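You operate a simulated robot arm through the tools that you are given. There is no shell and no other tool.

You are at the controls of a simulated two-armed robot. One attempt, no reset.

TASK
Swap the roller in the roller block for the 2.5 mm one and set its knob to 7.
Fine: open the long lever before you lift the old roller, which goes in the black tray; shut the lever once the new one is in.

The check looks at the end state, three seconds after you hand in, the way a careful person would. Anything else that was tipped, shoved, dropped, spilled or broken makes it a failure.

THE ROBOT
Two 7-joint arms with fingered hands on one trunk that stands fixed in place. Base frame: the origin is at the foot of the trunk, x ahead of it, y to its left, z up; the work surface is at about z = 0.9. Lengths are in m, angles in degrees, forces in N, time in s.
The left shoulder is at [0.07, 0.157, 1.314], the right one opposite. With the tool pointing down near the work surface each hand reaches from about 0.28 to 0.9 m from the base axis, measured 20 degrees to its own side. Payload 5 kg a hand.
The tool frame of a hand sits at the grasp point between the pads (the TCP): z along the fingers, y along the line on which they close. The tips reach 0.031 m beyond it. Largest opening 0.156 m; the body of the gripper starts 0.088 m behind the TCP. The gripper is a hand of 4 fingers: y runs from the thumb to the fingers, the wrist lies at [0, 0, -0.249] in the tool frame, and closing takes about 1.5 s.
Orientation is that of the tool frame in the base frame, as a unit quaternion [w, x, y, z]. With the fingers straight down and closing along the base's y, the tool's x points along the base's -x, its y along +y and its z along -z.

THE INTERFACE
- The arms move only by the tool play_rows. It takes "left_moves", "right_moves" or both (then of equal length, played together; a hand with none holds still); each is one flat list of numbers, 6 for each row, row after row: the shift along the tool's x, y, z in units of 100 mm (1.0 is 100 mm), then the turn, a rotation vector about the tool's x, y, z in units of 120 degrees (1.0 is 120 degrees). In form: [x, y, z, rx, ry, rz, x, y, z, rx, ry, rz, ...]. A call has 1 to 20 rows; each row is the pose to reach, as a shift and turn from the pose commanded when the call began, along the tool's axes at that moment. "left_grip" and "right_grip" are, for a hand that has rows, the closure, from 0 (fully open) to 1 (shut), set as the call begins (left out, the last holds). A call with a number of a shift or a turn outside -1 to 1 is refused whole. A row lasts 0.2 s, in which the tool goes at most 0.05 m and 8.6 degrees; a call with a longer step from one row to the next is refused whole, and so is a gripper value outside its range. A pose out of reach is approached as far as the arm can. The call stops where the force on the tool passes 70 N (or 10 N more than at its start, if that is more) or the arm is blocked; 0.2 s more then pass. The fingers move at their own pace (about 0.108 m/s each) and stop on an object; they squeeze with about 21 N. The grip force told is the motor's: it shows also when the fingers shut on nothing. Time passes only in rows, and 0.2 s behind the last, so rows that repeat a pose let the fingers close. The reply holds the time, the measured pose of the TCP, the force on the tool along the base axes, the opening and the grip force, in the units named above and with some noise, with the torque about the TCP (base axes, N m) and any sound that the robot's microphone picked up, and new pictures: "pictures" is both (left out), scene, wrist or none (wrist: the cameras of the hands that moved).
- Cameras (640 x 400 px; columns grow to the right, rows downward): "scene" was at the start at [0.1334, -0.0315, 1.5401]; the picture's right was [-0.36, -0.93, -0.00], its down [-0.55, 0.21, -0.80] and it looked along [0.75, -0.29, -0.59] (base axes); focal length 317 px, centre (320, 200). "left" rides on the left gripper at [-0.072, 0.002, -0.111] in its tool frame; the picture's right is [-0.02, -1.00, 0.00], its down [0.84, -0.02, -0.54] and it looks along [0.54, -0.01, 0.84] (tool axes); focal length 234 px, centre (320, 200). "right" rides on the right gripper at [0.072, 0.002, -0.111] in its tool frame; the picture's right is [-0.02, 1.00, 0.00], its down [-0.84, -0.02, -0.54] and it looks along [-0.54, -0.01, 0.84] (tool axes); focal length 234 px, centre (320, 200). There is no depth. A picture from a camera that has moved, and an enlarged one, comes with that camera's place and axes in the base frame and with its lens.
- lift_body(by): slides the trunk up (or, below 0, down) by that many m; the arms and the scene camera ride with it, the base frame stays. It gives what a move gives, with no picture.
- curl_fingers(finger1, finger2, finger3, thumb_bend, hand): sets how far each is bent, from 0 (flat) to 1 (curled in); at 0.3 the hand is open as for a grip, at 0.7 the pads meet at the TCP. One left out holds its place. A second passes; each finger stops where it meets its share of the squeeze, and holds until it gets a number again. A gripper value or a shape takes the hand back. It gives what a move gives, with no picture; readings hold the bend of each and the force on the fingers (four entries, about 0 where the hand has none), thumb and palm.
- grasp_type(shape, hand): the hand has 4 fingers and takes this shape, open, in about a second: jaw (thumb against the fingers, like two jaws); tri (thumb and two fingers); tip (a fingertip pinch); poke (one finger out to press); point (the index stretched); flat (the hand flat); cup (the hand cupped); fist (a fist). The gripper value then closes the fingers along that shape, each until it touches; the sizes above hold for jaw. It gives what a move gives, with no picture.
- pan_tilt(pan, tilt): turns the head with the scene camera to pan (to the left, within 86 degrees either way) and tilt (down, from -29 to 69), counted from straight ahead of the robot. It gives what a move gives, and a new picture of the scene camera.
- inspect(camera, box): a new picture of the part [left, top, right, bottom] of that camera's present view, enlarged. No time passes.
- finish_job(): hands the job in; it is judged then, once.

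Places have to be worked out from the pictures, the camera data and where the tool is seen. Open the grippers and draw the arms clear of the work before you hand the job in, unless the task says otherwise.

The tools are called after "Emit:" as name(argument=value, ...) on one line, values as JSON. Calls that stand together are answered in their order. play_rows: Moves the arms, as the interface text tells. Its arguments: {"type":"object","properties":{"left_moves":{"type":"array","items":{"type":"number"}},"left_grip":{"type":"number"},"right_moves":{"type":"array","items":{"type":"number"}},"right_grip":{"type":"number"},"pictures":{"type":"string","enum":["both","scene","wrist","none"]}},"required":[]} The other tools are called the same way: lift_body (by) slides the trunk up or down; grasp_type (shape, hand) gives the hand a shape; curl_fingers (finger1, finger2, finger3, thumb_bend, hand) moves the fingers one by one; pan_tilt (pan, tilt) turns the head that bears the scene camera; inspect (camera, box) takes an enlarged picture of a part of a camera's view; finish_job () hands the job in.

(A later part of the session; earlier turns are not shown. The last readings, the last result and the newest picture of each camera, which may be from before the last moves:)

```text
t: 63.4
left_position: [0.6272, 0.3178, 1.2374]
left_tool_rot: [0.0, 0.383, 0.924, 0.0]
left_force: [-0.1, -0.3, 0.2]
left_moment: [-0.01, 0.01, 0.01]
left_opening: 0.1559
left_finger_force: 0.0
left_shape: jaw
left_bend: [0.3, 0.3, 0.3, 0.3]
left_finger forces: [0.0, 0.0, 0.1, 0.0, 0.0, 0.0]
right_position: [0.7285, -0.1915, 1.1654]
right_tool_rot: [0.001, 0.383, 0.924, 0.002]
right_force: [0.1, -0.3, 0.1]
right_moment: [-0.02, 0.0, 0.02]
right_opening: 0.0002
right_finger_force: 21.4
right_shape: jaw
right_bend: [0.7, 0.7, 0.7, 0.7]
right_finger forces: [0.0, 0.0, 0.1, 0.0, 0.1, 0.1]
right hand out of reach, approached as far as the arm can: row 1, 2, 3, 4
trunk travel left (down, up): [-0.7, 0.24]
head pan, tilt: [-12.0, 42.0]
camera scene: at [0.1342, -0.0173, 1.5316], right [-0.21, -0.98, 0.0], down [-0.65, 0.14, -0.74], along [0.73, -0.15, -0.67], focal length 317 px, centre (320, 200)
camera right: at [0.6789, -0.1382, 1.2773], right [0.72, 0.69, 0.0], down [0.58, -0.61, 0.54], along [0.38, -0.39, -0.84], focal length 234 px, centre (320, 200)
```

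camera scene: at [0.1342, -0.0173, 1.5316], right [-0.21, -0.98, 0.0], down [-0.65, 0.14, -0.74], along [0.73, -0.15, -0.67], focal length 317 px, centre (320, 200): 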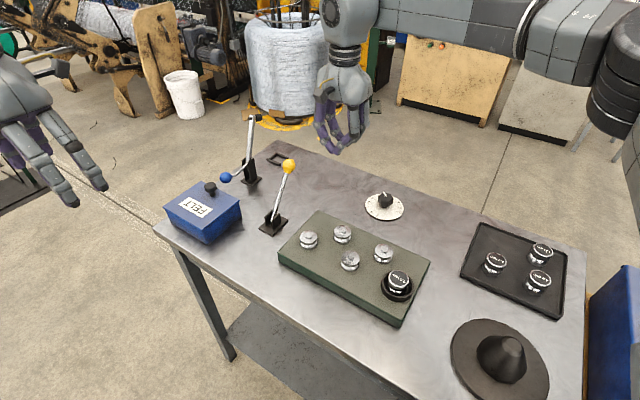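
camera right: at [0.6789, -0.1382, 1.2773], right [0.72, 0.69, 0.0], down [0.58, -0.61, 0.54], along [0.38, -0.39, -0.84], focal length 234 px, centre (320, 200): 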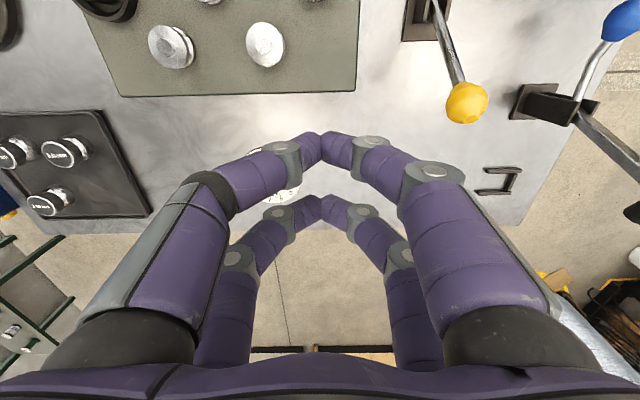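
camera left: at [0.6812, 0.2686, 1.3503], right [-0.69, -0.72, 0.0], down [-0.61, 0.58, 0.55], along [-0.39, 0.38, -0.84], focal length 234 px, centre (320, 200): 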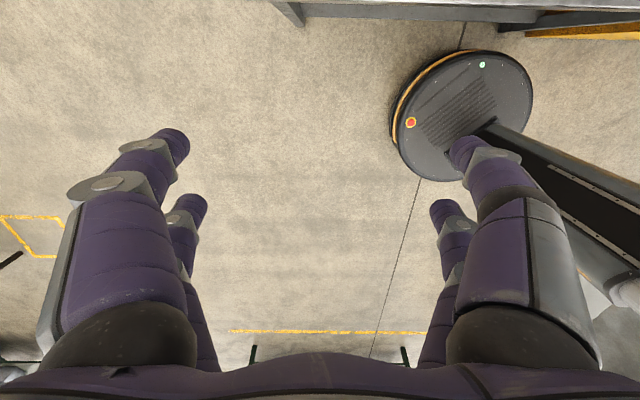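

The right arm can't get to the far side in that posture. The left arm can do it by going down open over the ball, shutting its fingertips behind the rod and pulling. I withdraw the right hand first and bring the left over.

Emit:
play_rows(right_moves=[0, -0.16, 0, 0, 0, -0.0625, 0, -0.33, 0, 0, 0, -0.125, 0, -0.5, 0, 0, 0, -0.1875, 0, -0.66, 0, 0, 0, -0.25, 0, -0.83, 0, 0, 0, -0.3125, 0, -1.0, 0, 0, 0, -0.375], right_grip=0.4, pictures="none")

Emit:
play_rows(right_moves=[0.25, -0.35, -0.1, 0, 0, 0, 0.5, -0.7, -0.2, 0, 0, 0, 0.75, -1.0, -0.2, 0, 0, 0], pictures="none")

Emit:
play_rows(left_moves=[-0.42, -0.15, 0, 0, 0, 0, -0.84, -0.3, 0, 0, 0, 0], left_grip=0.4, pictures="none")

Emit:
play_rows(left_moves=[-0.42, -0.15, 0, 0, 0, 0, -0.84, -0.3, 0, 0, 0, 0], pictures="none")

Emit:
play_rows(left_moves=[-0.42, -0.15, 0, 0, 0, 0, -0.84, -0.3, 0, 0, 0, 0], pictures="none")

Emit:
play_rows(left_moves=[-0.42, -0.15, 0, 0, 0, 0, -0.84, -0.3, 0, 0, 0, 0], pictures="both")

```text
t: 64.8
left_position: [0.6265, 0.3184, 1.2389]
left_tool_rot: [0.0, 0.383, 0.924, 0.0]
left_force: [-0.4, -1.0, 1.0]
left_moment: [-0.01, 0.0, 0.01]
left_opening: 0.1559
left_finger_force: 0.0
left_shape: jaw
left_bend: [0.3, 0.3, 0.3, 0.3]
left_finger forces: [0.1, 0.0, 0.1, 0.1, 0.0, 0.0]
right_position: [0.6567, -0.2644, 1.1632]
right_tool_rot: [0.001, -0.002, 1.0, -0.001]
right_force: [0.1, 0.1, -0.8]
right_moment: [0.01, 0.0, -0.01]
right_opening: 0.0935
right_finger_force: 0.1
right_shape: jaw
right_bend: [0.32, 0.32, 0.32, 0.7]
right_finger forces: [0.0, 0.0, 0.0, 0.0, 0.1, 0.0]
trunk travel left (down, up): [-0.7, 0.24]
head pan, tilt: [-12.0, 42.0]
```

```text
t: 65.6
left_position: [0.6272, 0.3162, 1.2388]
left_tool_rot: [0.001, 0.382, 0.924, -0.001]
left_force: [-0.2, 0.1, 0.0]
left_moment: [0.01, -0.01, 0.01]
left_opening: 0.156
left_finger_force: 0.1
left_shape: jaw
left_bend: [0.3, 0.3, 0.3, 0.3]
left_finger forces: [0.0, 0.0, 0.0, 0.0, 0.0, 0.0]
right_position: [0.5827, -0.3643, 1.1828]
right_tool_rot: [0.001, -0.001, 1.0, -0.001]
right_force: [0.0, 0.6, 0.5]
right_moment: [-0.01, -0.02, 0.05]
right_opening: 0.0934
right_finger_force: 0.1
right_shape: jaw
right_bend: [0.32, 0.32, 0.32, 0.7]
right_finger forces: [0.0, 0.1, 0.0, 0.0, 0.0, 0.0]
trunk travel left (down, up): [-0.7, 0.24]
head pan, tilt: [-12.0, 42.0]
```

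```text
t: 66.2
left_position: [0.6666, 0.2351, 1.2393]
left_tool_rot: [-0.001, 0.382, 0.924, 0.001]
left_force: [0.6, -0.9, 0.0]
left_moment: [0.02, 0.03, 0.0]
left_opening: 0.0944
left_finger_force: 0.1
left_shape: jaw
left_bend: [0.32, 0.32, 0.32, 0.7]
left_finger forces: [0.0, 0.0, 0.0, 0.0, 0.1, 0.1]
right_position: [0.584, -0.3663, 1.1826]
right_tool_rot: [-0.001, -0.001, 1.0, 0.0]
right_force: [0.5, -0.4, -0.4]
right_moment: [0.05, -0.02, -0.02]
right_opening: 0.0934
right_finger_force: 0.1
right_shape: jaw
right_bend: [0.32, 0.32, 0.32, 0.7]
right_finger forces: [0.0, 0.0, 0.0, 0.0, 0.1, 0.1]
trunk travel left (down, up): [-0.7, 0.24]
head pan, tilt: [-12.0, 42.0]
```

```text
t: 66.8
left_position: [0.7059, 0.1531, 1.2388]
left_tool_rot: [-0.002, 0.383, 0.924, 0.002]
left_force: [-0.7, 0.2, -0.3]
left_moment: [0.09, 0.03, -0.02]
left_opening: 0.0942
left_finger_force: 0.1
left_shape: jaw
left_bend: [0.32, 0.32, 0.32, 0.7]
left_finger forces: [0.0, 0.1, 0.1, 0.0, 0.0, 0.1]
right_position: [0.5844, -0.3677, 1.1815]
right_tool_rot: [-0.001, 0.0, 1.0, 0.001]
right_force: [-0.2, -0.7, -0.1]
right_moment: [0.09, 0.03, -0.02]
right_opening: 0.0931
right_finger_force: 0.1
right_shape: jaw
right_bend: [0.32, 0.32, 0.32, 0.7]
right_finger forces: [0.0, 0.0, 0.0, 0.0, 0.1, 0.1]
trunk travel left (down, up): [-0.7, 0.24]
head pan, tilt: [-12.0, 42.0]
```

```text
t: 67.4
left_position: [0.7436, 0.068, 1.2386]
left_tool_rot: [-0.002, 0.384, 0.923, 0.002]
left_force: [1.0, -1.0, 0.6]
left_moment: [0.02, -0.01, 0.0]
left_opening: 0.094
left_finger_force: 0.0
left_shape: jaw
left_bend: [0.32, 0.32, 0.32, 0.7]
left_finger forces: [0.0, 0.0, 0.0, 0.1, 0.1, 0.1]
right_position: [0.5836, -0.3696, 1.1821]
right_tool_rot: [-0.001, 0.0, 1.0, 0.003]
right_force: [0.0, -0.8, 0.5]
right_moment: [0.09, 0.02, -0.01]
right_opening: 0.0933
right_finger_force: 0.1
right_shape: jaw
right_bend: [0.32, 0.32, 0.32, 0.7]
right_finger forces: [0.0, 0.0, 0.0, 0.1, 0.0, 0.0]
trunk travel left (down, up): [-0.7, 0.24]
head pan, tilt: [-12.0, 42.0]
```

```text
t: 68.0
left_position: [0.7815, -0.0132, 1.2378]
left_tool_rot: [-0.001, 0.383, 0.924, 0.004]
left_force: [0.0, -0.3, 0.3]
left_moment: [0.07, 0.0, -0.02]
left_opening: 0.0941
left_finger_force: 0.1
left_shape: jaw
left_bend: [0.32, 0.32, 0.32, 0.7]
left_finger forces: [0.1, 0.1, 0.1, 0.0, 0.0, 0.0]
right_position: [0.5838, -0.372, 1.1806]
right_tool_rot: [0.0, 0.001, 1.0, 0.003]
right_force: [0.4, -1.6, -0.5]
right_moment: [0.1, -0.01, -0.02]
right_opening: 0.0935
right_finger_force: 0.2
right_shape: jaw
right_bend: [0.32, 0.32, 0.32, 0.7]
right_finger forces: [0.0, 0.0, 0.0, 0.0, 0.0, 0.1]
trunk travel left (down, up): [-0.7, 0.24]
head pan, tilt: [-12.0, 42.0]
camera scene: at [0.1347, -0.0274, 1.5314], right [-0.21, -0.98, -0.01], down [-0.65, 0.14, -0.74], along [0.73, -0.15, -0.67], focal length 317 px, centre (320, 200)
camera left: at [0.8349, -0.0642, 1.3503], right [-0.69, -0.72, -0.01], down [-0.61, 0.57, 0.55], along [-0.39, 0.38, -0.84], focal length 234 px, centre (320, 200)
```

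scene: 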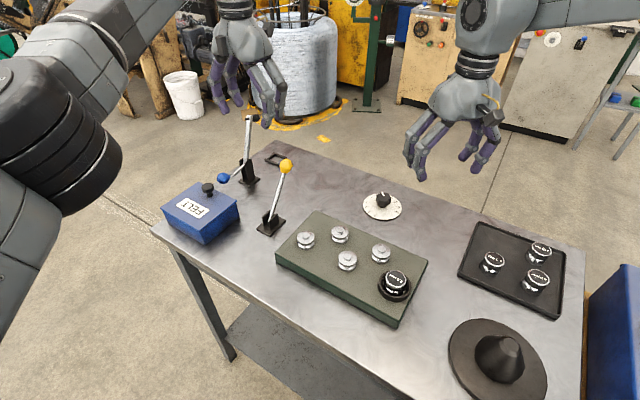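
left: 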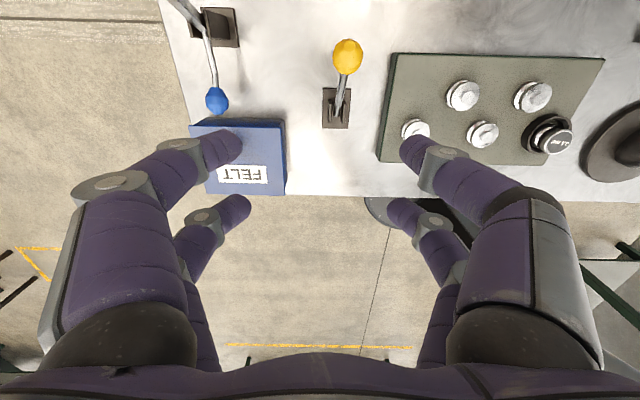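

The ball is seen at [0.807, -0.079]. I move over it and come down to just above.

Emit:
play_rows(left_moves=[-0.33, -0.13, 0, 0, 0, 0, -0.658, -0.262, 0, 0, 0, 0, -0.658, -0.262, 0.4, 0, 0, 0, -0.658, -0.262, 0.85, 0, 0, 0], pictures="both")

```text
t: 69.0
left_position: [0.7821, -0.0686, 1.148]
left_tool_rot: [0.0, 0.382, 0.924, 0.0]
left_force: [0.1, -0.5, -0.1]
left_moment: [0.02, 0.04, 0.0]
left_opening: 0.0938
left_finger_force: 0.0
left_shape: jaw
left_bend: [0.32, 0.32, 0.32, 0.7]
left_finger forces: [0.1, 0.0, 0.0, 0.1, 0.0, 0.0]
left hand out of reach, approached as far as the arm can: row 1, 2, 3, 4
right_position: [0.5847, -0.3634, 1.1825]
right_tool_rot: [0.0, 0.0, 1.0, 0.0]
right_force: [0.7, -0.3, -1.1]
right_moment: [0.01, 0.0, 0.02]
right_opening: 0.0932
right_finger_force: 0.1
right_shape: jaw
right_bend: [0.32, 0.32, 0.32, 0.7]
right_finger forces: [0.0, 0.0, 0.0, 0.0, 0.0, 0.1]
trunk travel left (down, up): [-0.7, 0.24]
head pan, tilt: [-12.0, 42.0]
camera scene: at [0.1358, -0.0179, 1.5316], right [-0.21, -0.98, 0.0], down [-0.66, 0.14, -0.74], along [0.73, -0.15, -0.67], focal length 317 px, centre (320, 200)
camera left: at [0.835, -0.1176, 1.2593], right [-0.69, -0.72, 0.0], down [-0.61, 0.58, 0.54], along [-0.39, 0.38, -0.84], focal length 234 px, centre (320, 200)
```

scene: 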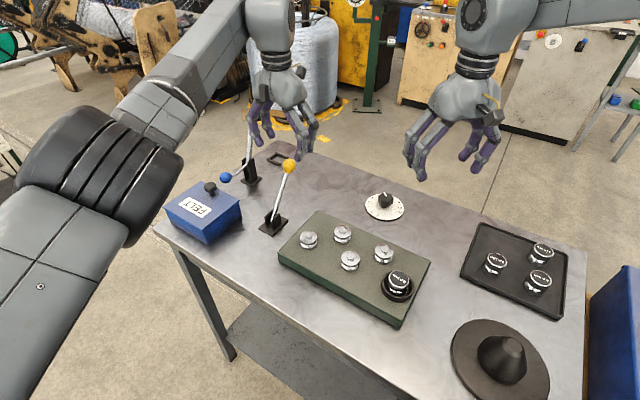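
left: 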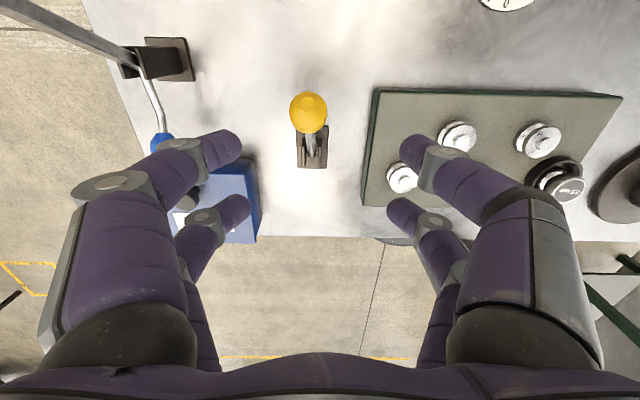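

Just short of reach with the hand vertical. Tilting the hand 20° so the fingers point outward brings the wrist back, so I tilt while staying above the ball.

Emit:
play_rows(left_moves=[0, 0, 0, 0, -0.0556, 0, -0.05, 0.04, 0, 0, -0.1111, 0, -0.11, 0.08, 0, 0, -0.1667, 0, -0.165, 0.125, 0, 0, -0.1667, 0, -0.165, 0.125, 0, 0, -0.1667, 0], pictures="both")

```text
t: 70.2
left_position: [0.8018, -0.0702, 1.1482]
left_tool_rot: [0.16, 0.377, 0.91, -0.066]
left_force: [0.3, -1.2, -1.1]
left_moment: [0.0, 0.01, -0.01]
left_opening: 0.0941
left_finger_force: 0.0
left_shape: jaw
left_bend: [0.32, 0.32, 0.32, 0.7]
left_finger forces: [0.0, 0.0, 0.0, 0.0, 0.1, 0.0]
right_position: [0.5824, -0.364, 1.1845]
right_tool_rot: [0.0, 0.0, 1.0, 0.0]
right_force: [0.2, -0.8, -0.5]
right_moment: [-0.01, -0.01, 0.03]
right_opening: 0.0932
right_finger_force: 0.2
right_shape: jaw
right_bend: [0.32, 0.32, 0.32, 0.7]
right_finger forces: [0.0, 0.0, 0.1, 0.0, 0.1, 0.0]
trunk travel left (down, up): [-0.7, 0.24]
head pan, tilt: [-12.0, 42.0]
camera scene: at [0.1336, -0.0181, 1.5317], right [-0.21, -0.98, 0.0], down [-0.65, 0.14, -0.74], along [0.73, -0.15, -0.67], focal length 317 px, centre (320, 200)
camera left: at [0.8241, -0.0898, 1.278], right [-0.69, -0.72, 0.01], down [-0.7, 0.67, 0.23], along [-0.17, 0.15, -0.97], focal length 234 px, centre (320, 200)
```

scene: 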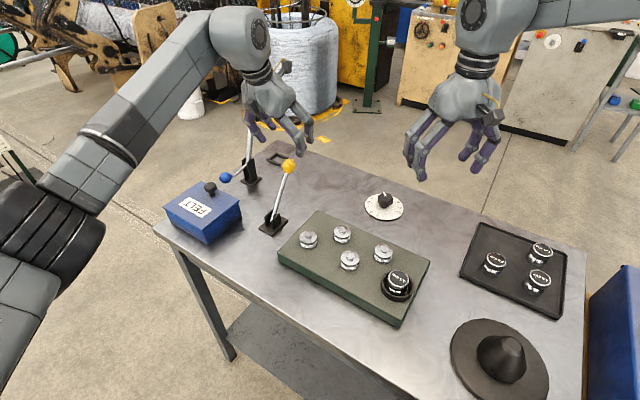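
left: 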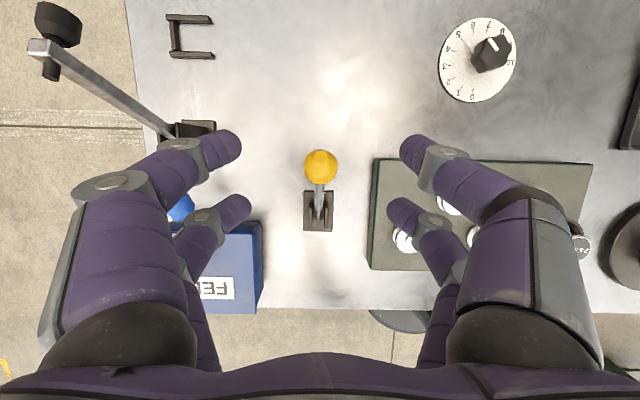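

Now within reach, and the ball lies between the open fingers. I descend around it to bring the fingertips just below the ball, behind the rod.

Emit:
play_rows(left_moves=[0.1, 0, 0.28, 0, 0, 0, 0.205, 0, 0.564, 0, 0, 0], pictures="none")

Emit:
play_rows(left_moves=[0.065, 0, 0.25, 0, 0, 0, 0.131, 0, 0.506, 0, 0, 0, 0.131, 0, 0.506, 0, 0, 0], pictures="both")

Emit:
inspect(camera="scene", box=[220, 100, 340, 250])

```text
t: 70.8
left_position: [0.7997, -0.0713, 1.0886]
left_tool_rot: [0.161, 0.375, 0.91, -0.066]
left_force: [0.7, -0.1, -0.8]
left_moment: [0.0, -0.01, -0.03]
left_opening: 0.0939
left_finger_force: 0.1
left_shape: jaw
left_bend: [0.32, 0.32, 0.32, 0.7]
left_finger forces: [0.1, 0.0, 0.1, 0.1, 0.1, 0.0]
right_position: [0.5831, -0.3633, 1.1845]
right_tool_rot: [0.001, 0.0, 1.0, 0.0]
right_force: [0.7, 0.3, -0.4]
right_moment: [0.02, 0.02, 0.02]
right_opening: 0.0934
right_finger_force: 0.0
right_shape: jaw
right_bend: [0.32, 0.32, 0.32, 0.7]
right_finger forces: [0.1, 0.0, 0.1, 0.0, 0.0, 0.0]
trunk travel left (down, up): [-0.7, 0.24]
head pan, tilt: [-12.0, 42.0]
```

```text
t: 71.6
left_position: [0.8031, -0.0733, 1.0353]
left_tool_rot: [0.16, 0.377, 0.91, -0.066]
left_force: [0.9, -0.4, -0.5]
left_moment: [0.01, -0.02, 0.06]
left_opening: 0.0937
left_finger_force: 0.1
left_shape: jaw
left_bend: [0.32, 0.32, 0.32, 0.7]
left_finger forces: [0.1, 0.0, 0.0, 0.0, 0.1, 0.0]
right_position: [0.5818, -0.363, 1.1854]
right_tool_rot: [-0.001, 0.001, 1.0, 0.001]
right_force: [-0.3, 0.0, -1.0]
right_moment: [0.02, 0.0, 0.01]
right_opening: 0.0935
right_finger_force: 0.1
right_shape: jaw
right_bend: [0.32, 0.32, 0.32, 0.7]
right_finger forces: [0.1, 0.1, 0.0, 0.0, 0.1, 0.1]
trunk travel left (down, up): [-0.7, 0.24]
head pan, tilt: [-12.0, 42.0]
camera scene: at [0.1329, -0.0175, 1.5318], right [-0.21, -0.98, 0.0], down [-0.65, 0.14, -0.74], along [0.73, -0.15, -0.67], focal length 317 px, centre (320, 200)
camera left: at [0.826, -0.093, 1.167], right [-0.69, -0.72, 0.01], down [-0.7, 0.67, 0.22], along [-0.17, 0.15, -0.97], focal length 234 px, centre (320, 200)
```

scene: 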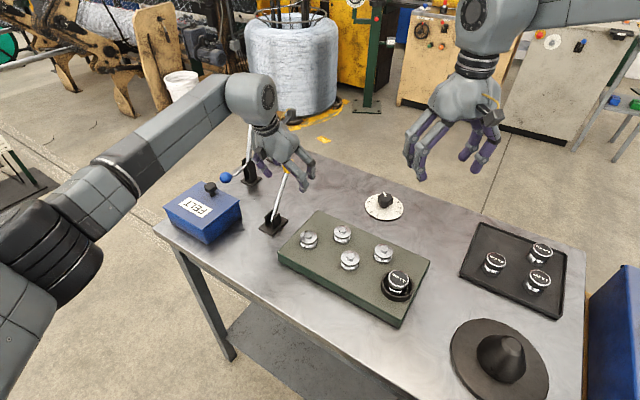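
left: 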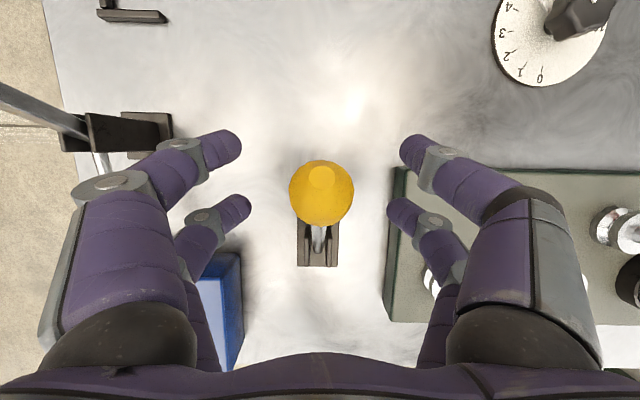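

```text
2.67 times, centred on (280, 175) of scene
camera zoom: at [0.1329, -0.0175, 1.5318], right [-0.21, -0.98, 0.0], down [-0.65, 0.14, -0.74], along [0.73, -0.15, -0.67], focal length 844 px, centre (427, 267)
```

zoom: 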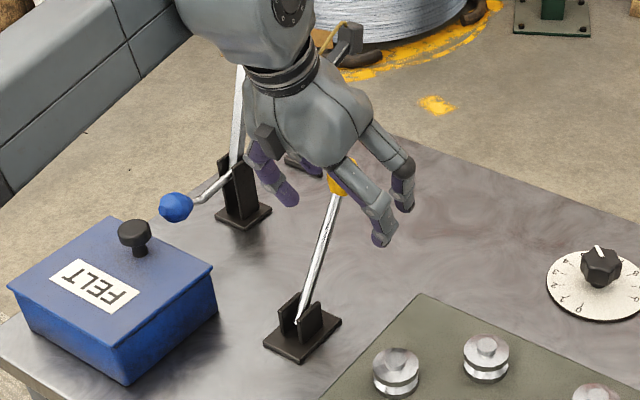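

The ball is inside the open hand, rod leading away below. I close the fingers beneath the ball.

Emit:
play_rows(left_moves=[0, 0, 0, 0, 0, 0, 0, 0, 0, 0, 0, 0, 0, 0, 0, 0, 0, 0, 0, 0, 0, 0, 0, 0, 0, 0, 0, 0, 0, 0], left_grip=1.0, pictures="both")

Emit:
inspect(camera="scene", box=[220, 100, 340, 250])

```text
t: 72.8
left_position: [0.8034, -0.0751, 1.0364]
left_tool_rot: [0.16, 0.377, 0.91, -0.066]
left_force: [1.1, -1.6, -5.0]
left_moment: [-0.14, -0.04, -0.01]
left_opening: 0.0
left_finger_force: 21.6
left_shape: jaw
left_bend: [0.7, 0.71, 0.71, 0.7]
left_finger forces: [0.0, 14.5, 14.9, 0.0, 0.0, 0.1]
right_position: [0.5837, -0.3639, 1.1832]
right_tool_rot: [-0.001, 0.0, 1.0, 0.0]
right_force: [-0.4, 0.1, -0.2]
right_moment: [0.0, 0.02, 0.02]
right_opening: 0.0935
right_finger_force: 0.0
right_shape: jaw
right_bend: [0.32, 0.32, 0.32, 0.7]
right_finger forces: [0.0, 0.0, 0.1, 0.1, 0.0, 0.0]
trunk travel left (down, up): [-0.7, 0.24]
head pan, tilt: [-12.0, 42.0]
camera scene: at [0.1343, -0.0177, 1.5316], right [-0.21, -0.98, 0.0], down [-0.66, 0.14, -0.74], along [0.73, -0.15, -0.67], focal length 317 px, centre (320, 200)
camera left: at [0.827, -0.0932, 1.1658], right [-0.69, -0.72, 0.01], down [-0.7, 0.67, 0.23], along [-0.17, 0.15, -0.97], focal length 234 px, centre (320, 200)
```

scene: 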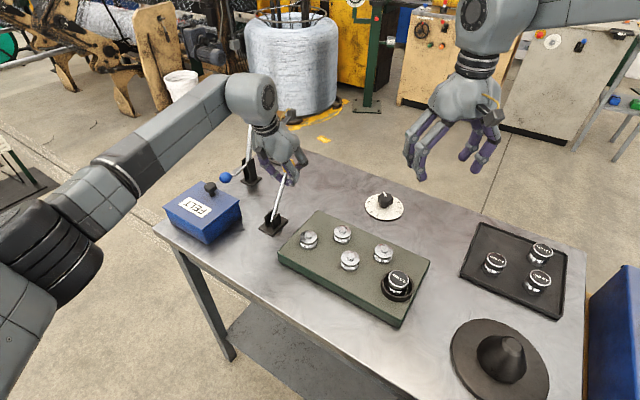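
left: 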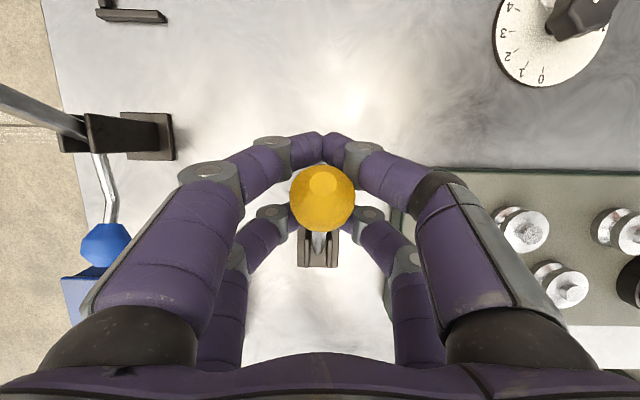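

```text
2.67 times, centred on (280, 175) of scene
camera zoom: at [0.1343, -0.0177, 1.5316], right [-0.21, -0.98, 0.0], down [-0.66, 0.14, -0.74], along [0.73, -0.15, -0.67], focal length 844 px, centre (427, 267)
```

zoom: 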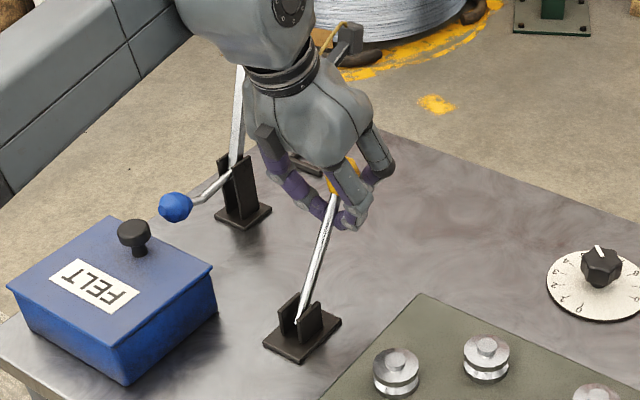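

The fingertips are shut under the ball with the rod caged. I pull the lever back along its arc toward the robot, the first part slowly.

Emit:
play_rows(left_moves=[0.113, 0, -0.156, 0, 0, 0, 0.261, 0, -0.308, 0, 0, 0, 0.405, 0, -0.423, 0, 0, 0], pictures="both")

```text
t: 73.6
left_position: [0.7654, -0.0354, 1.0621]
left_tool_rot: [0.16, 0.376, 0.91, -0.067]
left_force: [0.5, 0.2, -0.5]
left_moment: [0.04, -0.03, 0.01]
left_opening: 0.0
left_finger_force: 21.3
left_shape: jaw
left_bend: [0.7, 0.71, 0.71, 0.7]
left_finger forces: [0.1, 0.1, 0.0, 0.0, 0.0, 0.0]
right_position: [0.5817, -0.363, 1.1837]
right_tool_rot: [-0.001, 0.0, 1.0, -0.001]
right_force: [-0.5, 0.9, 0.6]
right_moment: [0.01, 0.0, -0.02]
right_opening: 0.0937
right_finger_force: 0.1
right_shape: jaw
right_bend: [0.32, 0.32, 0.32, 0.7]
right_finger forces: [0.0, 0.1, 0.0, 0.0, 0.0, 0.0]
trunk travel left (down, up): [-0.7, 0.24]
head pan, tilt: [-12.0, 42.0]
camera scene: at [0.1333, -0.0168, 1.5318], right [-0.21, -0.98, 0.0], down [-0.65, 0.14, -0.74], along [0.73, -0.15, -0.67], focal length 317 px, centre (320, 200)
camera left: at [0.7896, -0.0548, 1.1928], right [-0.69, -0.72, 0.01], down [-0.7, 0.67, 0.22], along [-0.17, 0.15, -0.97], focal length 234 px, centre (320, 200)
```

scene: 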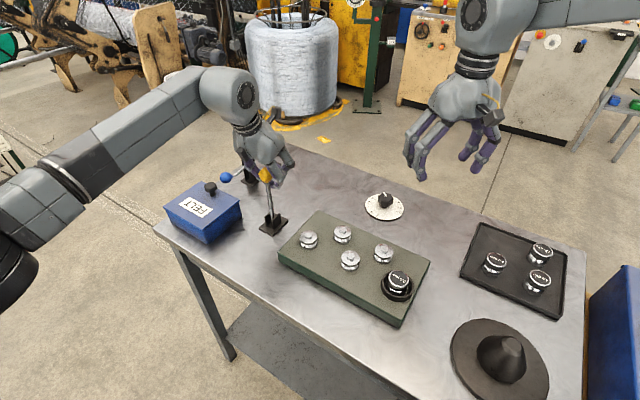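
left: 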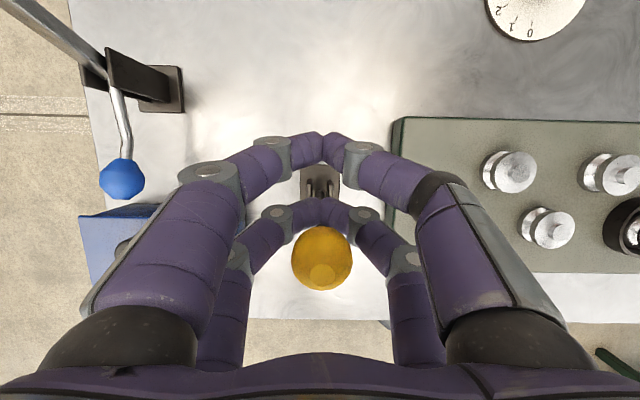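

The lever is now upright, just ahead of the closed fingers, with hardly any force. I push a few centimetres further so it goes over centre.

Emit:
play_rows(left_moves=[0.094, 0, -0.034, 0, 0, 0, 0.188, 0, -0.068, 0, 0, 0, 0.282, 0, -0.103, 0, 0, 0], pictures="both")

```text
t: 74.4
left_position: [0.7446, -0.0131, 1.0616]
left_tool_rot: [0.16, 0.377, 0.91, -0.066]
left_force: [0.8, 0.0, 0.1]
left_moment: [0.03, -0.03, 0.0]
left_opening: 0.0
left_finger_force: 20.6
left_shape: jaw
left_bend: [0.7, 0.71, 0.71, 0.7]
left_finger forces: [0.0, 0.0, 0.0, 0.0, 0.1, 0.0]
right_position: [0.5825, -0.3636, 1.1836]
right_tool_rot: [-0.001, 0.001, 1.0, 0.0]
right_force: [-0.7, 0.6, 0.7]
right_moment: [0.01, -0.02, -0.04]
right_opening: 0.0932
right_finger_force: 0.0
right_shape: jaw
right_bend: [0.32, 0.32, 0.32, 0.7]
right_finger forces: [0.0, 0.1, 0.0, 0.0, 0.1, 0.0]
trunk travel left (down, up): [-0.7, 0.24]
head pan, tilt: [-12.0, 42.0]
camera scene: at [0.1336, -0.0173, 1.5317], right [-0.21, -0.98, 0.0], down [-0.65, 0.14, -0.74], along [0.73, -0.15, -0.67], focal length 317 px, centre (320, 200)
camera left: at [0.7687, -0.0339, 1.1917], right [-0.69, -0.72, 0.01], down [-0.7, 0.67, 0.23], along [-0.17, 0.15, -0.97], focal length 234 px, centre (320, 200)
```

scene: 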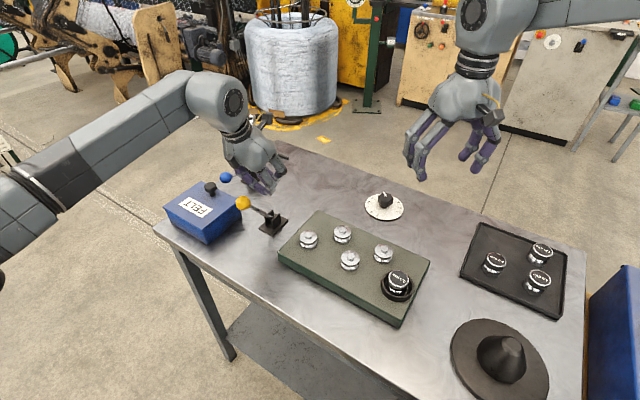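
left: 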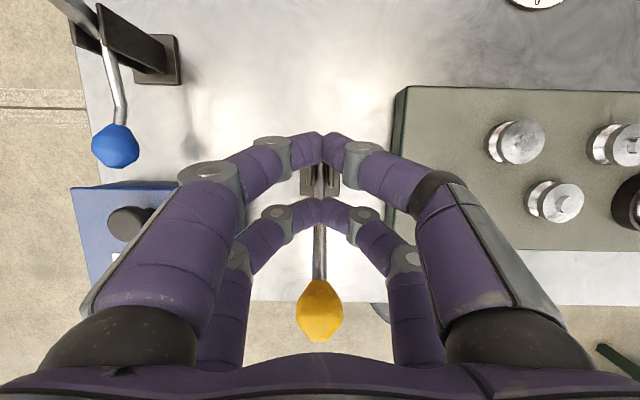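

The lever snapped over and its ball is back at exactly its original spot: shut. I raise the left hand and draw it well away.

Emit:
play_rows(left_moves=[-0.15, 0, -0.42, 0, 0, 0, -0.3, 0, -0.85, 0, 0, 0, -0.34, 0, -0.98, 0, 0, 0], pictures="none")

Emit:
play_rows(left_moves=[0, 0, -0.3, 0, 0.0556, 0, 0.2, 0, -0.6, 0, 0.1111, 0, 0.5, 0.2, -0.7, 0, 0.1667, 0, 0.9, 0.3, -0.7, 0, 0.1667, 0], left_grip=0.0, pictures="none")

Emit:
play_rows(left_moves=[0.4, 0.1, 0, 0, 0, 0, 0.8, 0.2, 0, 0, 0, 0, 1.0, 0.3, 0, 0, 0, 0], pictures="none")

Emit:
play_rows(left_moves=[0.4, 0.1, 0, 0, 0, 0, 0.8, 0.2, 0, 0, 0, 0, 1.0, 0.3, 0, 0, 0, 0], pictures="scene")

Emit:
inspect(camera="scene", box=[180, 110, 340, 250])

```text
t: 75.2
left_position: [0.7454, -0.014, 1.1663]
left_tool_rot: [0.161, 0.377, 0.91, -0.066]
left_force: [0.2, 0.2, 0.8]
left_moment: [0.0, -0.01, -0.01]
left_opening: 0.0
left_finger_force: 20.5
left_shape: jaw
left_bend: [0.7, 0.71, 0.71, 0.7]
left_finger forces: [0.0, 0.0, 0.0, 0.0, 0.0, 0.0]
right_position: [0.5829, -0.364, 1.1855]
right_tool_rot: [-0.001, -0.001, 1.0, 0.0]
right_force: [0.2, 0.6, 0.5]
right_moment: [-0.02, 0.05, 0.02]
right_opening: 0.0933
right_finger_force: 0.1
right_shape: jaw
right_bend: [0.32, 0.32, 0.32, 0.7]
right_finger forces: [0.0, 0.0, 0.0, 0.0, 0.0, 0.0]
trunk travel left (down, up): [-0.7, 0.24]
head pan, tilt: [-12.0, 42.0]
```

```text
t: 76.2
left_position: [0.687, 0.0857, 1.2024]
left_tool_rot: [-0.001, 0.383, 0.924, -0.001]
left_force: [-0.1, 0.7, 0.0]
left_moment: [-0.01, 0.0, 0.0]
left_opening: 0.1559
left_finger_force: 0.2
left_shape: jaw
left_bend: [0.3, 0.3, 0.3, 0.3]
left_finger forces: [0.1, 0.0, 0.1, 0.0, 0.0, 0.0]
right_position: [0.582, -0.3598, 1.1857]
right_tool_rot: [-0.001, 0.0, 1.0, 0.0]
right_force: [-0.7, 0.2, 1.3]
right_moment: [-0.03, -0.02, -0.01]
right_opening: 0.0932
right_finger_force: 0.1
right_shape: jaw
right_bend: [0.32, 0.32, 0.32, 0.7]
right_finger forces: [0.0, 0.0, 0.0, 0.1, 0.1, 0.0]
trunk travel left (down, up): [-0.7, 0.24]
head pan, tilt: [-12.0, 42.0]
```

```text
t: 77.0
left_position: [0.6399, 0.1745, 1.2014]
left_tool_rot: [-0.001, 0.383, 0.924, -0.001]
left_force: [-0.3, -0.5, -0.2]
left_moment: [0.0, 0.02, -0.02]
left_opening: 0.1561
left_finger_force: 0.0
left_shape: jaw
left_bend: [0.3, 0.3, 0.3, 0.3]
left_finger forces: [0.0, 0.0, 0.0, 0.0, 0.1, 0.0]
right_position: [0.5835, -0.3658, 1.1832]
right_tool_rot: [0.0, 0.0, 1.0, 0.0]
right_force: [0.2, -1.0, 0.8]
right_moment: [-0.01, -0.01, -0.04]
right_opening: 0.0935
right_finger_force: 0.1
right_shape: jaw
right_bend: [0.32, 0.32, 0.32, 0.7]
right_finger forces: [0.0, 0.0, 0.1, 0.0, 0.0, 0.0]
trunk travel left (down, up): [-0.7, 0.24]
head pan, tilt: [-12.0, 42.0]
```

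```text
t: 77.8
left_position: [0.59, 0.2665, 1.1999]
left_tool_rot: [0.0, 0.383, 0.924, 0.0]
left_force: [-0.2, 0.0, 1.0]
left_moment: [-0.01, 0.04, -0.01]
left_opening: 0.1561
left_finger_force: 0.1
left_shape: jaw
left_bend: [0.3, 0.3, 0.3, 0.3]
left_finger forces: [0.0, 0.0, 0.0, 0.1, 0.0, 0.0]
right_position: [0.5826, -0.365, 1.1832]
right_tool_rot: [0.0, 0.0, 1.0, 0.0]
right_force: [0.2, 0.0, 0.0]
right_moment: [-0.02, -0.01, -0.03]
right_opening: 0.0931
right_finger_force: 0.1
right_shape: jaw
right_bend: [0.32, 0.32, 0.32, 0.7]
right_finger forces: [0.0, 0.0, 0.1, 0.1, 0.1, 0.1]
trunk travel left (down, up): [-0.7, 0.24]
head pan, tilt: [-12.0, 42.0]
camera scene: at [0.1341, -0.0179, 1.5316], right [-0.21, -0.98, 0.0], down [-0.65, 0.14, -0.74], along [0.73, -0.15, -0.67], focal length 317 px, centre (320, 200)
```

scene: 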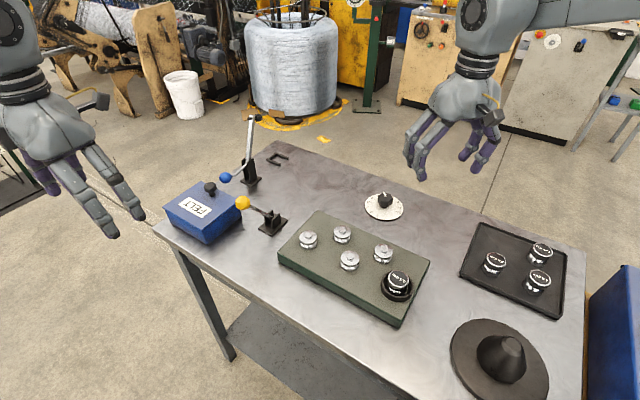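

```text
2.86 times, centred on (260, 180) of scene
camera zoom: at [0.1341, -0.0179, 1.5316], right [-0.21, -0.98, 0.0], down [-0.65, 0.14, -0.74], along [0.73, -0.15, -0.67], focal length 905 px, centre (491, 257)
```

zoom: 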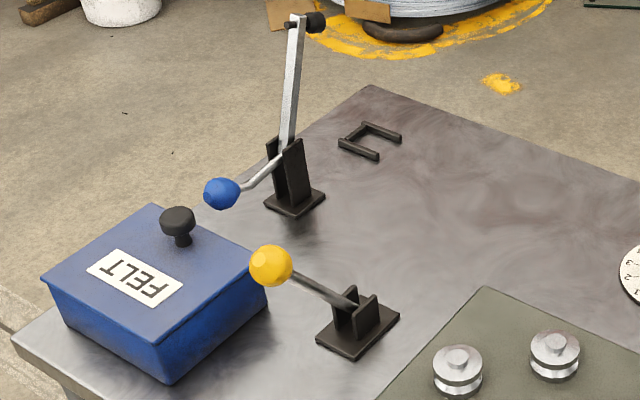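

The lever is exactly as it was at the start (shut). Next is the knob. From the tick marks, the dial centre is about [0.749, -0.338] with 27° per unit (5 points straight ahead, 7 at −54°), and the pointer now reads about 5. I bring the right hand nearer with a starting yaw of +27°.

Emit:
play_rows(right_moves=[-0.25, 0.07, 0, 0, 0, -0.05625, -0.5, 0.13, 0, 0, 0, -0.1125, -0.75, 0.2, 0, 0, 0, -0.16875, -1.0, 0.27, 0, 0, 0, -0.225], right_grip=0.4, pictures="both")

Emit:
inspect(camera="right", box=[260, 100, 380, 200])

```text
t: 78.8
left_position: [0.5908, 0.2684, 1.1987]
left_tool_rot: [0.0, 0.382, 0.924, -0.001]
left_force: [0.3, 0.5, -0.4]
left_moment: [0.0, 0.03, 0.0]
left_opening: 0.1561
left_finger_force: 0.1
left_shape: jaw
left_bend: [0.3, 0.3, 0.3, 0.3]
left_finger forces: [0.1, 0.0, 0.0, 0.1, 0.0, 0.0]
right_position: [0.6854, -0.3352, 1.1831]
right_tool_rot: [-0.001, -0.235, 0.972, 0.0]
right_force: [0.2, 0.7, -0.2]
right_moment: [-0.04, 0.04, 0.04]
right_opening: 0.0934
right_finger_force: 0.1
right_shape: jaw
right_bend: [0.32, 0.32, 0.32, 0.7]
right_finger forces: [0.0, 0.0, 0.0, 0.1, 0.0, 0.0]
trunk travel left (down, up): [-0.7, 0.24]
head pan, tilt: [-12.0, 42.0]
camera scene: at [0.1357, -0.016, 1.5315], right [-0.21, -0.98, 0.0], down [-0.66, 0.14, -0.74], along [0.73, -0.15, -0.67], focal length 317 px, centre (320, 200)
camera right: at [0.6192, -0.3664, 1.2963], right [-0.43, 0.9, 0.0], down [0.76, 0.36, 0.54], along [0.49, 0.24, -0.84], focal length 234 px, centre (320, 200)
```

scene: 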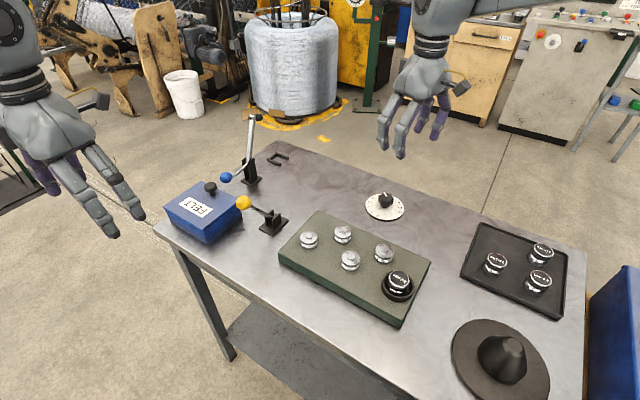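
right: 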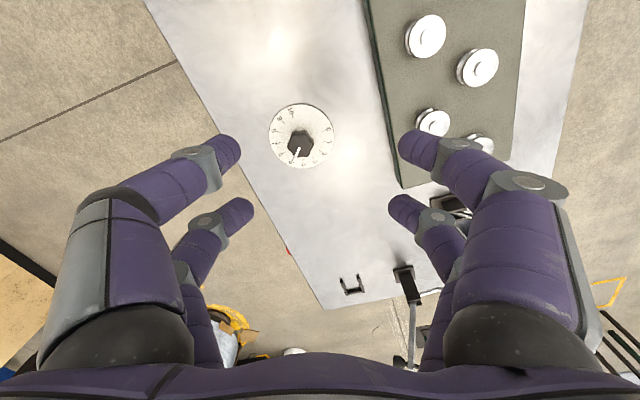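

```text
4.00 times, centred on (320, 150) of right
camera zoom: at [0.6192, -0.3664, 1.2963], right [-0.43, 0.9, 0.0], down [0.76, 0.36, 0.54], along [0.49, 0.24, -0.84], focal length 937 px, centre (320, 400)
```

zoom: 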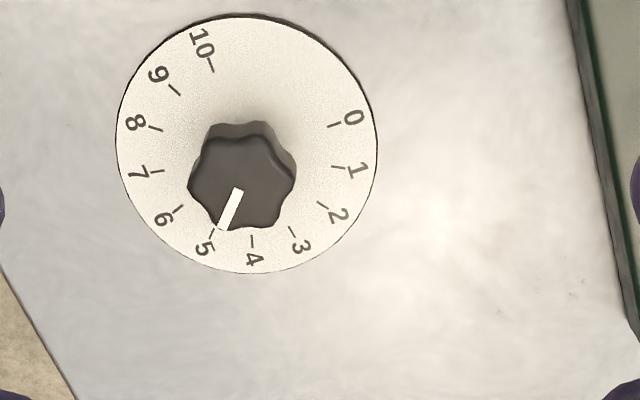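

A very clear view: the knob axis is at about [0.747, -0.339], top near z = 0.945, and the pointer is on 5. I move over it and come down part-way.

Emit:
play_rows(right_moves=[-0.27, -0.16, 0, 0, 0, 0, -0.532, -0.314, 0, 0, 0, 0, -0.532, -0.314, 0.4, 0, 0, 0, -0.532, -0.314, 0.8, 0, 0, 0, -0.532, -0.314, 1.0, 0, 0, 0], pictures="both")

Emit:
inspect(camera="right", box=[240, 80, 400, 200])

```text
t: 80.0
left_position: [0.5893, 0.2685, 1.1999]
left_tool_rot: [-0.001, 0.383, 0.924, 0.0]
left_force: [0.0, 0.0, -0.2]
left_moment: [0.02, 0.02, 0.0]
left_opening: 0.1559
left_finger_force: 0.0
left_shape: jaw
left_bend: [0.3, 0.3, 0.3, 0.3]
left_finger forces: [0.0, 0.1, 0.0, 0.0, 0.0, 0.1]
right_position: [0.7449, -0.3385, 1.0832]
right_tool_rot: [0.0, -0.233, 0.972, -0.001]
right_force: [0.0, -0.1, 0.1]
right_moment: [-0.01, 0.03, 0.0]
right_opening: 0.0932
right_finger_force: 0.0
right_shape: jaw
right_bend: [0.32, 0.32, 0.32, 0.7]
right_finger forces: [0.1, 0.0, 0.0, 0.0, 0.0, 0.0]
trunk travel left (down, up): [-0.7, 0.24]
head pan, tilt: [-12.0, 42.0]
camera scene: at [0.1349, -0.0171, 1.5316], right [-0.21, -0.98, 0.0], down [-0.66, 0.14, -0.74], along [0.73, -0.15, -0.67], focal length 317 px, centre (320, 200)
camera right: at [0.6793, -0.3703, 1.1956], right [-0.43, 0.9, 0.0], down [0.76, 0.36, 0.54], along [0.49, 0.24, -0.84], focal length 234 px, centre (320, 200)
```

scene: 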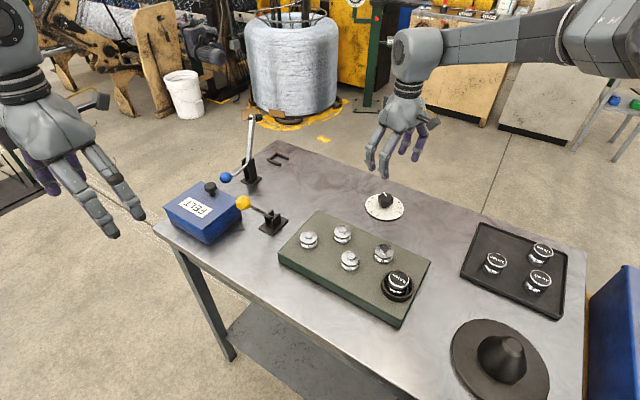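
right: 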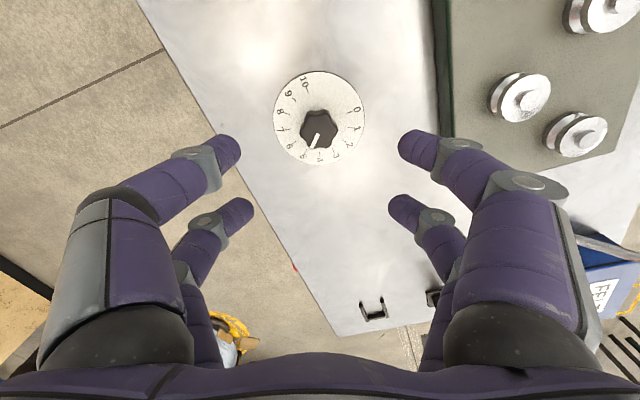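

```text
3.33 times, centred on (320, 140) of right
camera zoom: at [0.6793, -0.3703, 1.1956], right [-0.43, 0.9, 0.0], down [0.76, 0.36, 0.54], along [0.49, 0.24, -0.84], focal length 781 px, centre (320, 400)
```

zoom: 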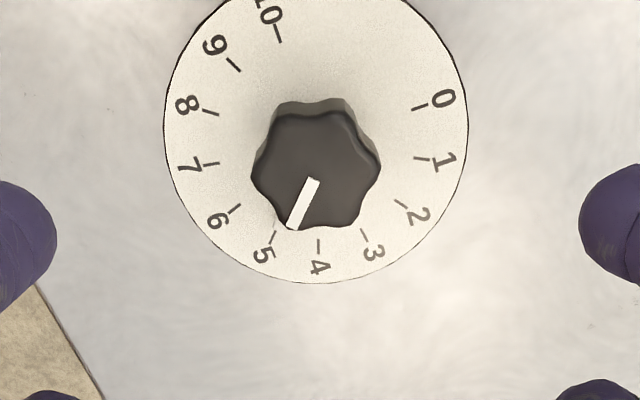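

Axis confirmed at [0.7465, -0.339] and the pointer reads 5.0. Before gripping, I test in the air that the wrist can turn the full −54° here.

Emit:
play_rows(right_moves=[-0.012, -0.011, 0, 0, 0, 0.0643, -0.012, -0.011, 0, 0, 0, 0.1286, -0.012, -0.011, 0, 0, 0, 0.1929, -0.012, -0.011, 0, 0, 0, 0.2571, -0.012, -0.011, 0, 0, 0, 0.3214, -0.012, -0.011, 0, 0, 0, 0.3857, -0.012, -0.011, 0, 0, 0, 0.45, -0.012, -0.011, 0, 0, 0, 0.45], pictures="wrist")

Emit:
inspect(camera="right", box=[240, 80, 400, 200])

```text
t: 81.8
left_position: [0.5882, 0.267, 1.2004]
left_tool_rot: [0.001, 0.383, 0.924, 0.0]
left_force: [0.2, -0.2, -0.7]
left_moment: [0.0, -0.02, -0.02]
left_opening: 0.1561
left_finger_force: 0.0
left_shape: jaw
left_bend: [0.3, 0.3, 0.3, 0.3]
left_finger forces: [0.0, 0.0, 0.0, 0.1, 0.0, 0.0]
right_position: [0.7476, -0.3403, 1.0853]
right_tool_rot: [0.0, 0.234, 0.972, -0.001]
right_force: [-0.4, -0.4, 0.6]
right_moment: [0.01, 0.01, -0.01]
right_opening: 0.0935
right_finger_force: 0.1
right_shape: jaw
right_bend: [0.32, 0.32, 0.32, 0.7]
right_finger forces: [0.1, 0.1, 0.1, 0.0, 0.1, 0.0]
trunk travel left (down, up): [-0.7, 0.24]
head pan, tilt: [-12.0, 42.0]
camera right: at [0.6818, -0.3056, 1.1966], right [0.48, 0.88, 0.0], down [0.74, -0.4, 0.54], along [0.48, -0.26, -0.84], focal length 234 px, centre (320, 200)
```

right: 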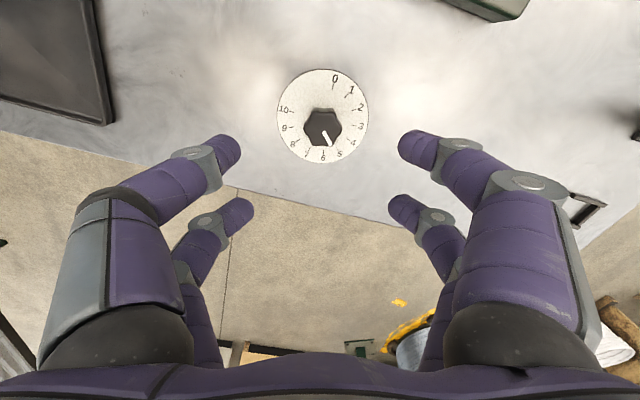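

```text
3.33 times, centred on (320, 140) of right
camera zoom: at [0.6818, -0.3056, 1.1966], right [0.48, 0.88, 0.0], down [0.74, -0.4, 0.54], along [0.48, -0.26, -0.84], focal length 781 px, centre (320, 400)
```

zoom: 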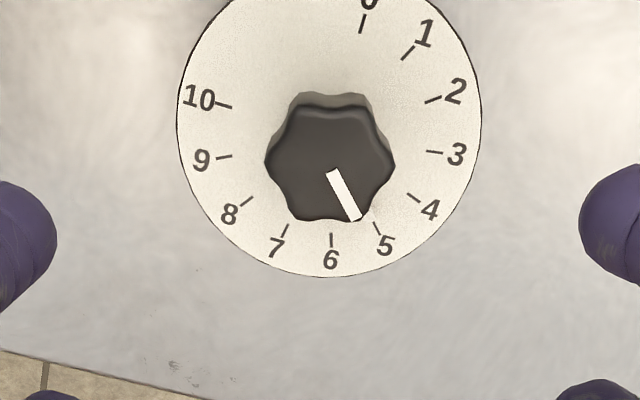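

The full turn is reachable. I rotate back to +27° and go down to the knob.

Emit:
play_rows(right_moves=[0, 0, 0, 0, 0, -0.0643, 0, 0, 0, 0, 0, -0.1286, 0, 0, 0, 0, 0, -0.1929, 0, 0, 0, 0, 0, -0.2571, 0, 0, 0, 0, 0, -0.3214, 0, 0, 0, 0, 0, -0.3857, 0, 0, 0, 0, 0, -0.45, 0, 0, 0.25, 0, 0, -0.45, 0, 0, 0.5, 0, 0, -0.45], right_grip=0.5, pictures="none")

Emit:
play_rows(right_moves=[0, 0, 0.3, 0, 0, 0, 0, 0, 0.6, 0, 0, 0, 0, 0, 0.78, 0, 0, 0, 0, 0, 0.78, 0, 0, 0], pictures="both")

Emit:
inspect(camera="scene", box=[340, 150, 430, 240])

Emit:
inspect(camera="right", box=[230, 110, 410, 260])

```text
t: 83.8
left_position: [0.5895, 0.2667, 1.2008]
left_tool_rot: [0.0, 0.382, 0.924, 0.0]
left_force: [-0.2, -0.6, 0.1]
left_moment: [0.03, 0.02, 0.01]
left_opening: 0.156
left_finger_force: 0.1
left_shape: jaw
left_bend: [0.3, 0.3, 0.3, 0.3]
left_finger forces: [0.0, 0.1, 0.1, 0.1, 0.0, 0.0]
right_position: [0.7461, -0.3415, 1.0326]
right_tool_rot: [0.0, -0.234, 0.972, 0.0]
right_force: [0.6, 0.5, 0.4]
right_moment: [0.02, 0.03, -0.03]
right_opening: 0.0785
right_finger_force: 0.1
right_shape: jaw
right_bend: [0.73, 0.73, 0.73, 0.7]
right_finger forces: [0.0, 0.1, 0.0, 0.0, 0.0, 0.1]
trunk travel left (down, up): [-0.7, 0.24]
head pan, tilt: [-12.0, 42.0]
```

```text
t: 84.8
left_position: [0.5898, 0.2673, 1.2003]
left_tool_rot: [0.0, 0.383, 0.924, -0.001]
left_force: [-0.3, 0.7, 0.5]
left_moment: [0.0, 0.01, 0.0]
left_opening: 0.1556
left_finger_force: 0.1
left_shape: jaw
left_bend: [0.3, 0.3, 0.3, 0.3]
left_finger forces: [0.1, 0.1, 0.0, 0.0, 0.0, 0.0]
right_position: [0.7332, -0.3422, 0.9639]
right_tool_rot: [0.001, -0.233, 0.972, 0.0]
right_force: [0.3, -1.0, -0.3]
right_moment: [-0.05, -0.04, -0.01]
right_opening: 0.0786
right_finger_force: 0.0
right_shape: jaw
right_bend: [0.73, 0.73, 0.73, 0.7]
right_finger forces: [0.0, 0.0, 0.0, 0.0, 0.0, 0.1]
right hand out of reach, approached as far as the arm can: row 2, 3, 4
trunk travel left (down, up): [-0.7, 0.24]
head pan, tilt: [-12.0, 42.0]
camera scene: at [0.1344, -0.0172, 1.5316], right [-0.21, -0.98, 0.0], down [-0.66, 0.14, -0.74], along [0.73, -0.15, -0.67], focal length 317 px, centre (320, 200)
camera right: at [0.6657, -0.3732, 1.0761], right [-0.43, 0.9, 0.0], down [0.76, 0.36, 0.55], along [0.49, 0.24, -0.84], focal length 234 px, centre (320, 200)
```

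scene: 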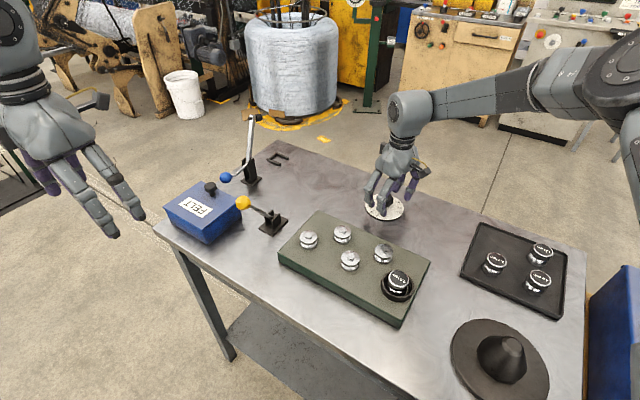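
right: 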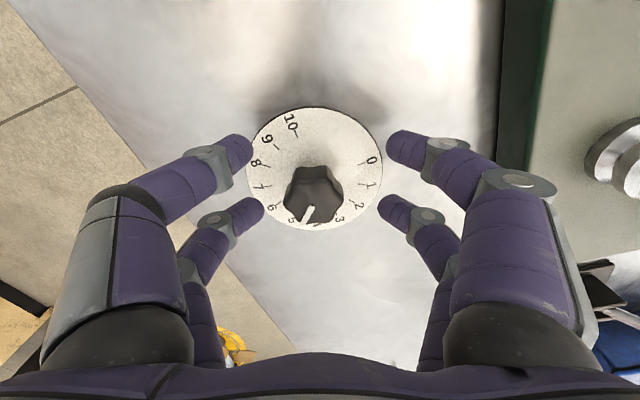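

```text
4.44 times, centred on (385, 195) of scene
camera zoom: at [0.1344, -0.0172, 1.5316], right [-0.21, -0.98, 0.0], down [-0.66, 0.14, -0.74], along [0.73, -0.15, -0.67], focal length 1407 px, centre (31, 222)
```

zoom: 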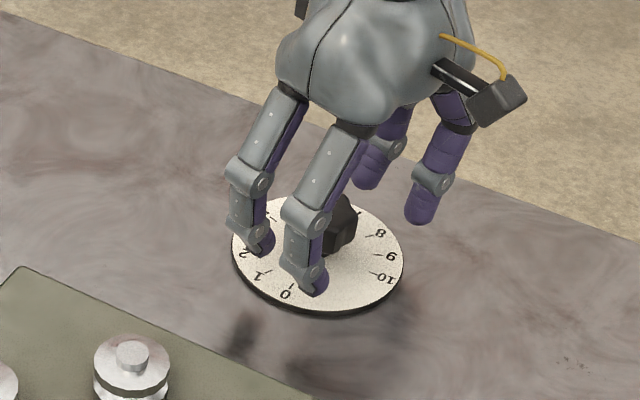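

```text
2.67 times, centred on (320, 185) of right
camera zoom: at [0.6657, -0.3732, 1.0761], right [-0.43, 0.9, 0.0], down [0.76, 0.36, 0.55], along [0.49, 0.24, -0.84], focal length 624 px, centre (320, 240)
```

zoom: 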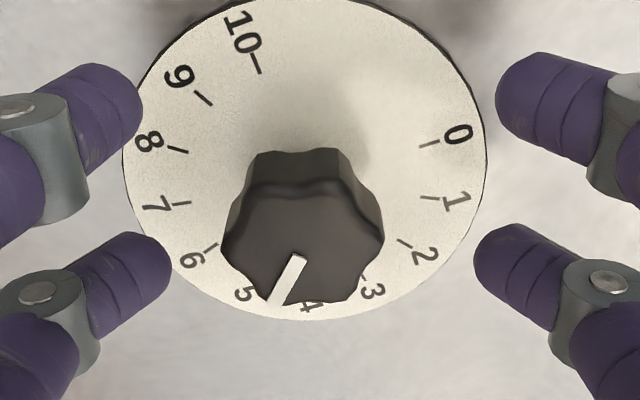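

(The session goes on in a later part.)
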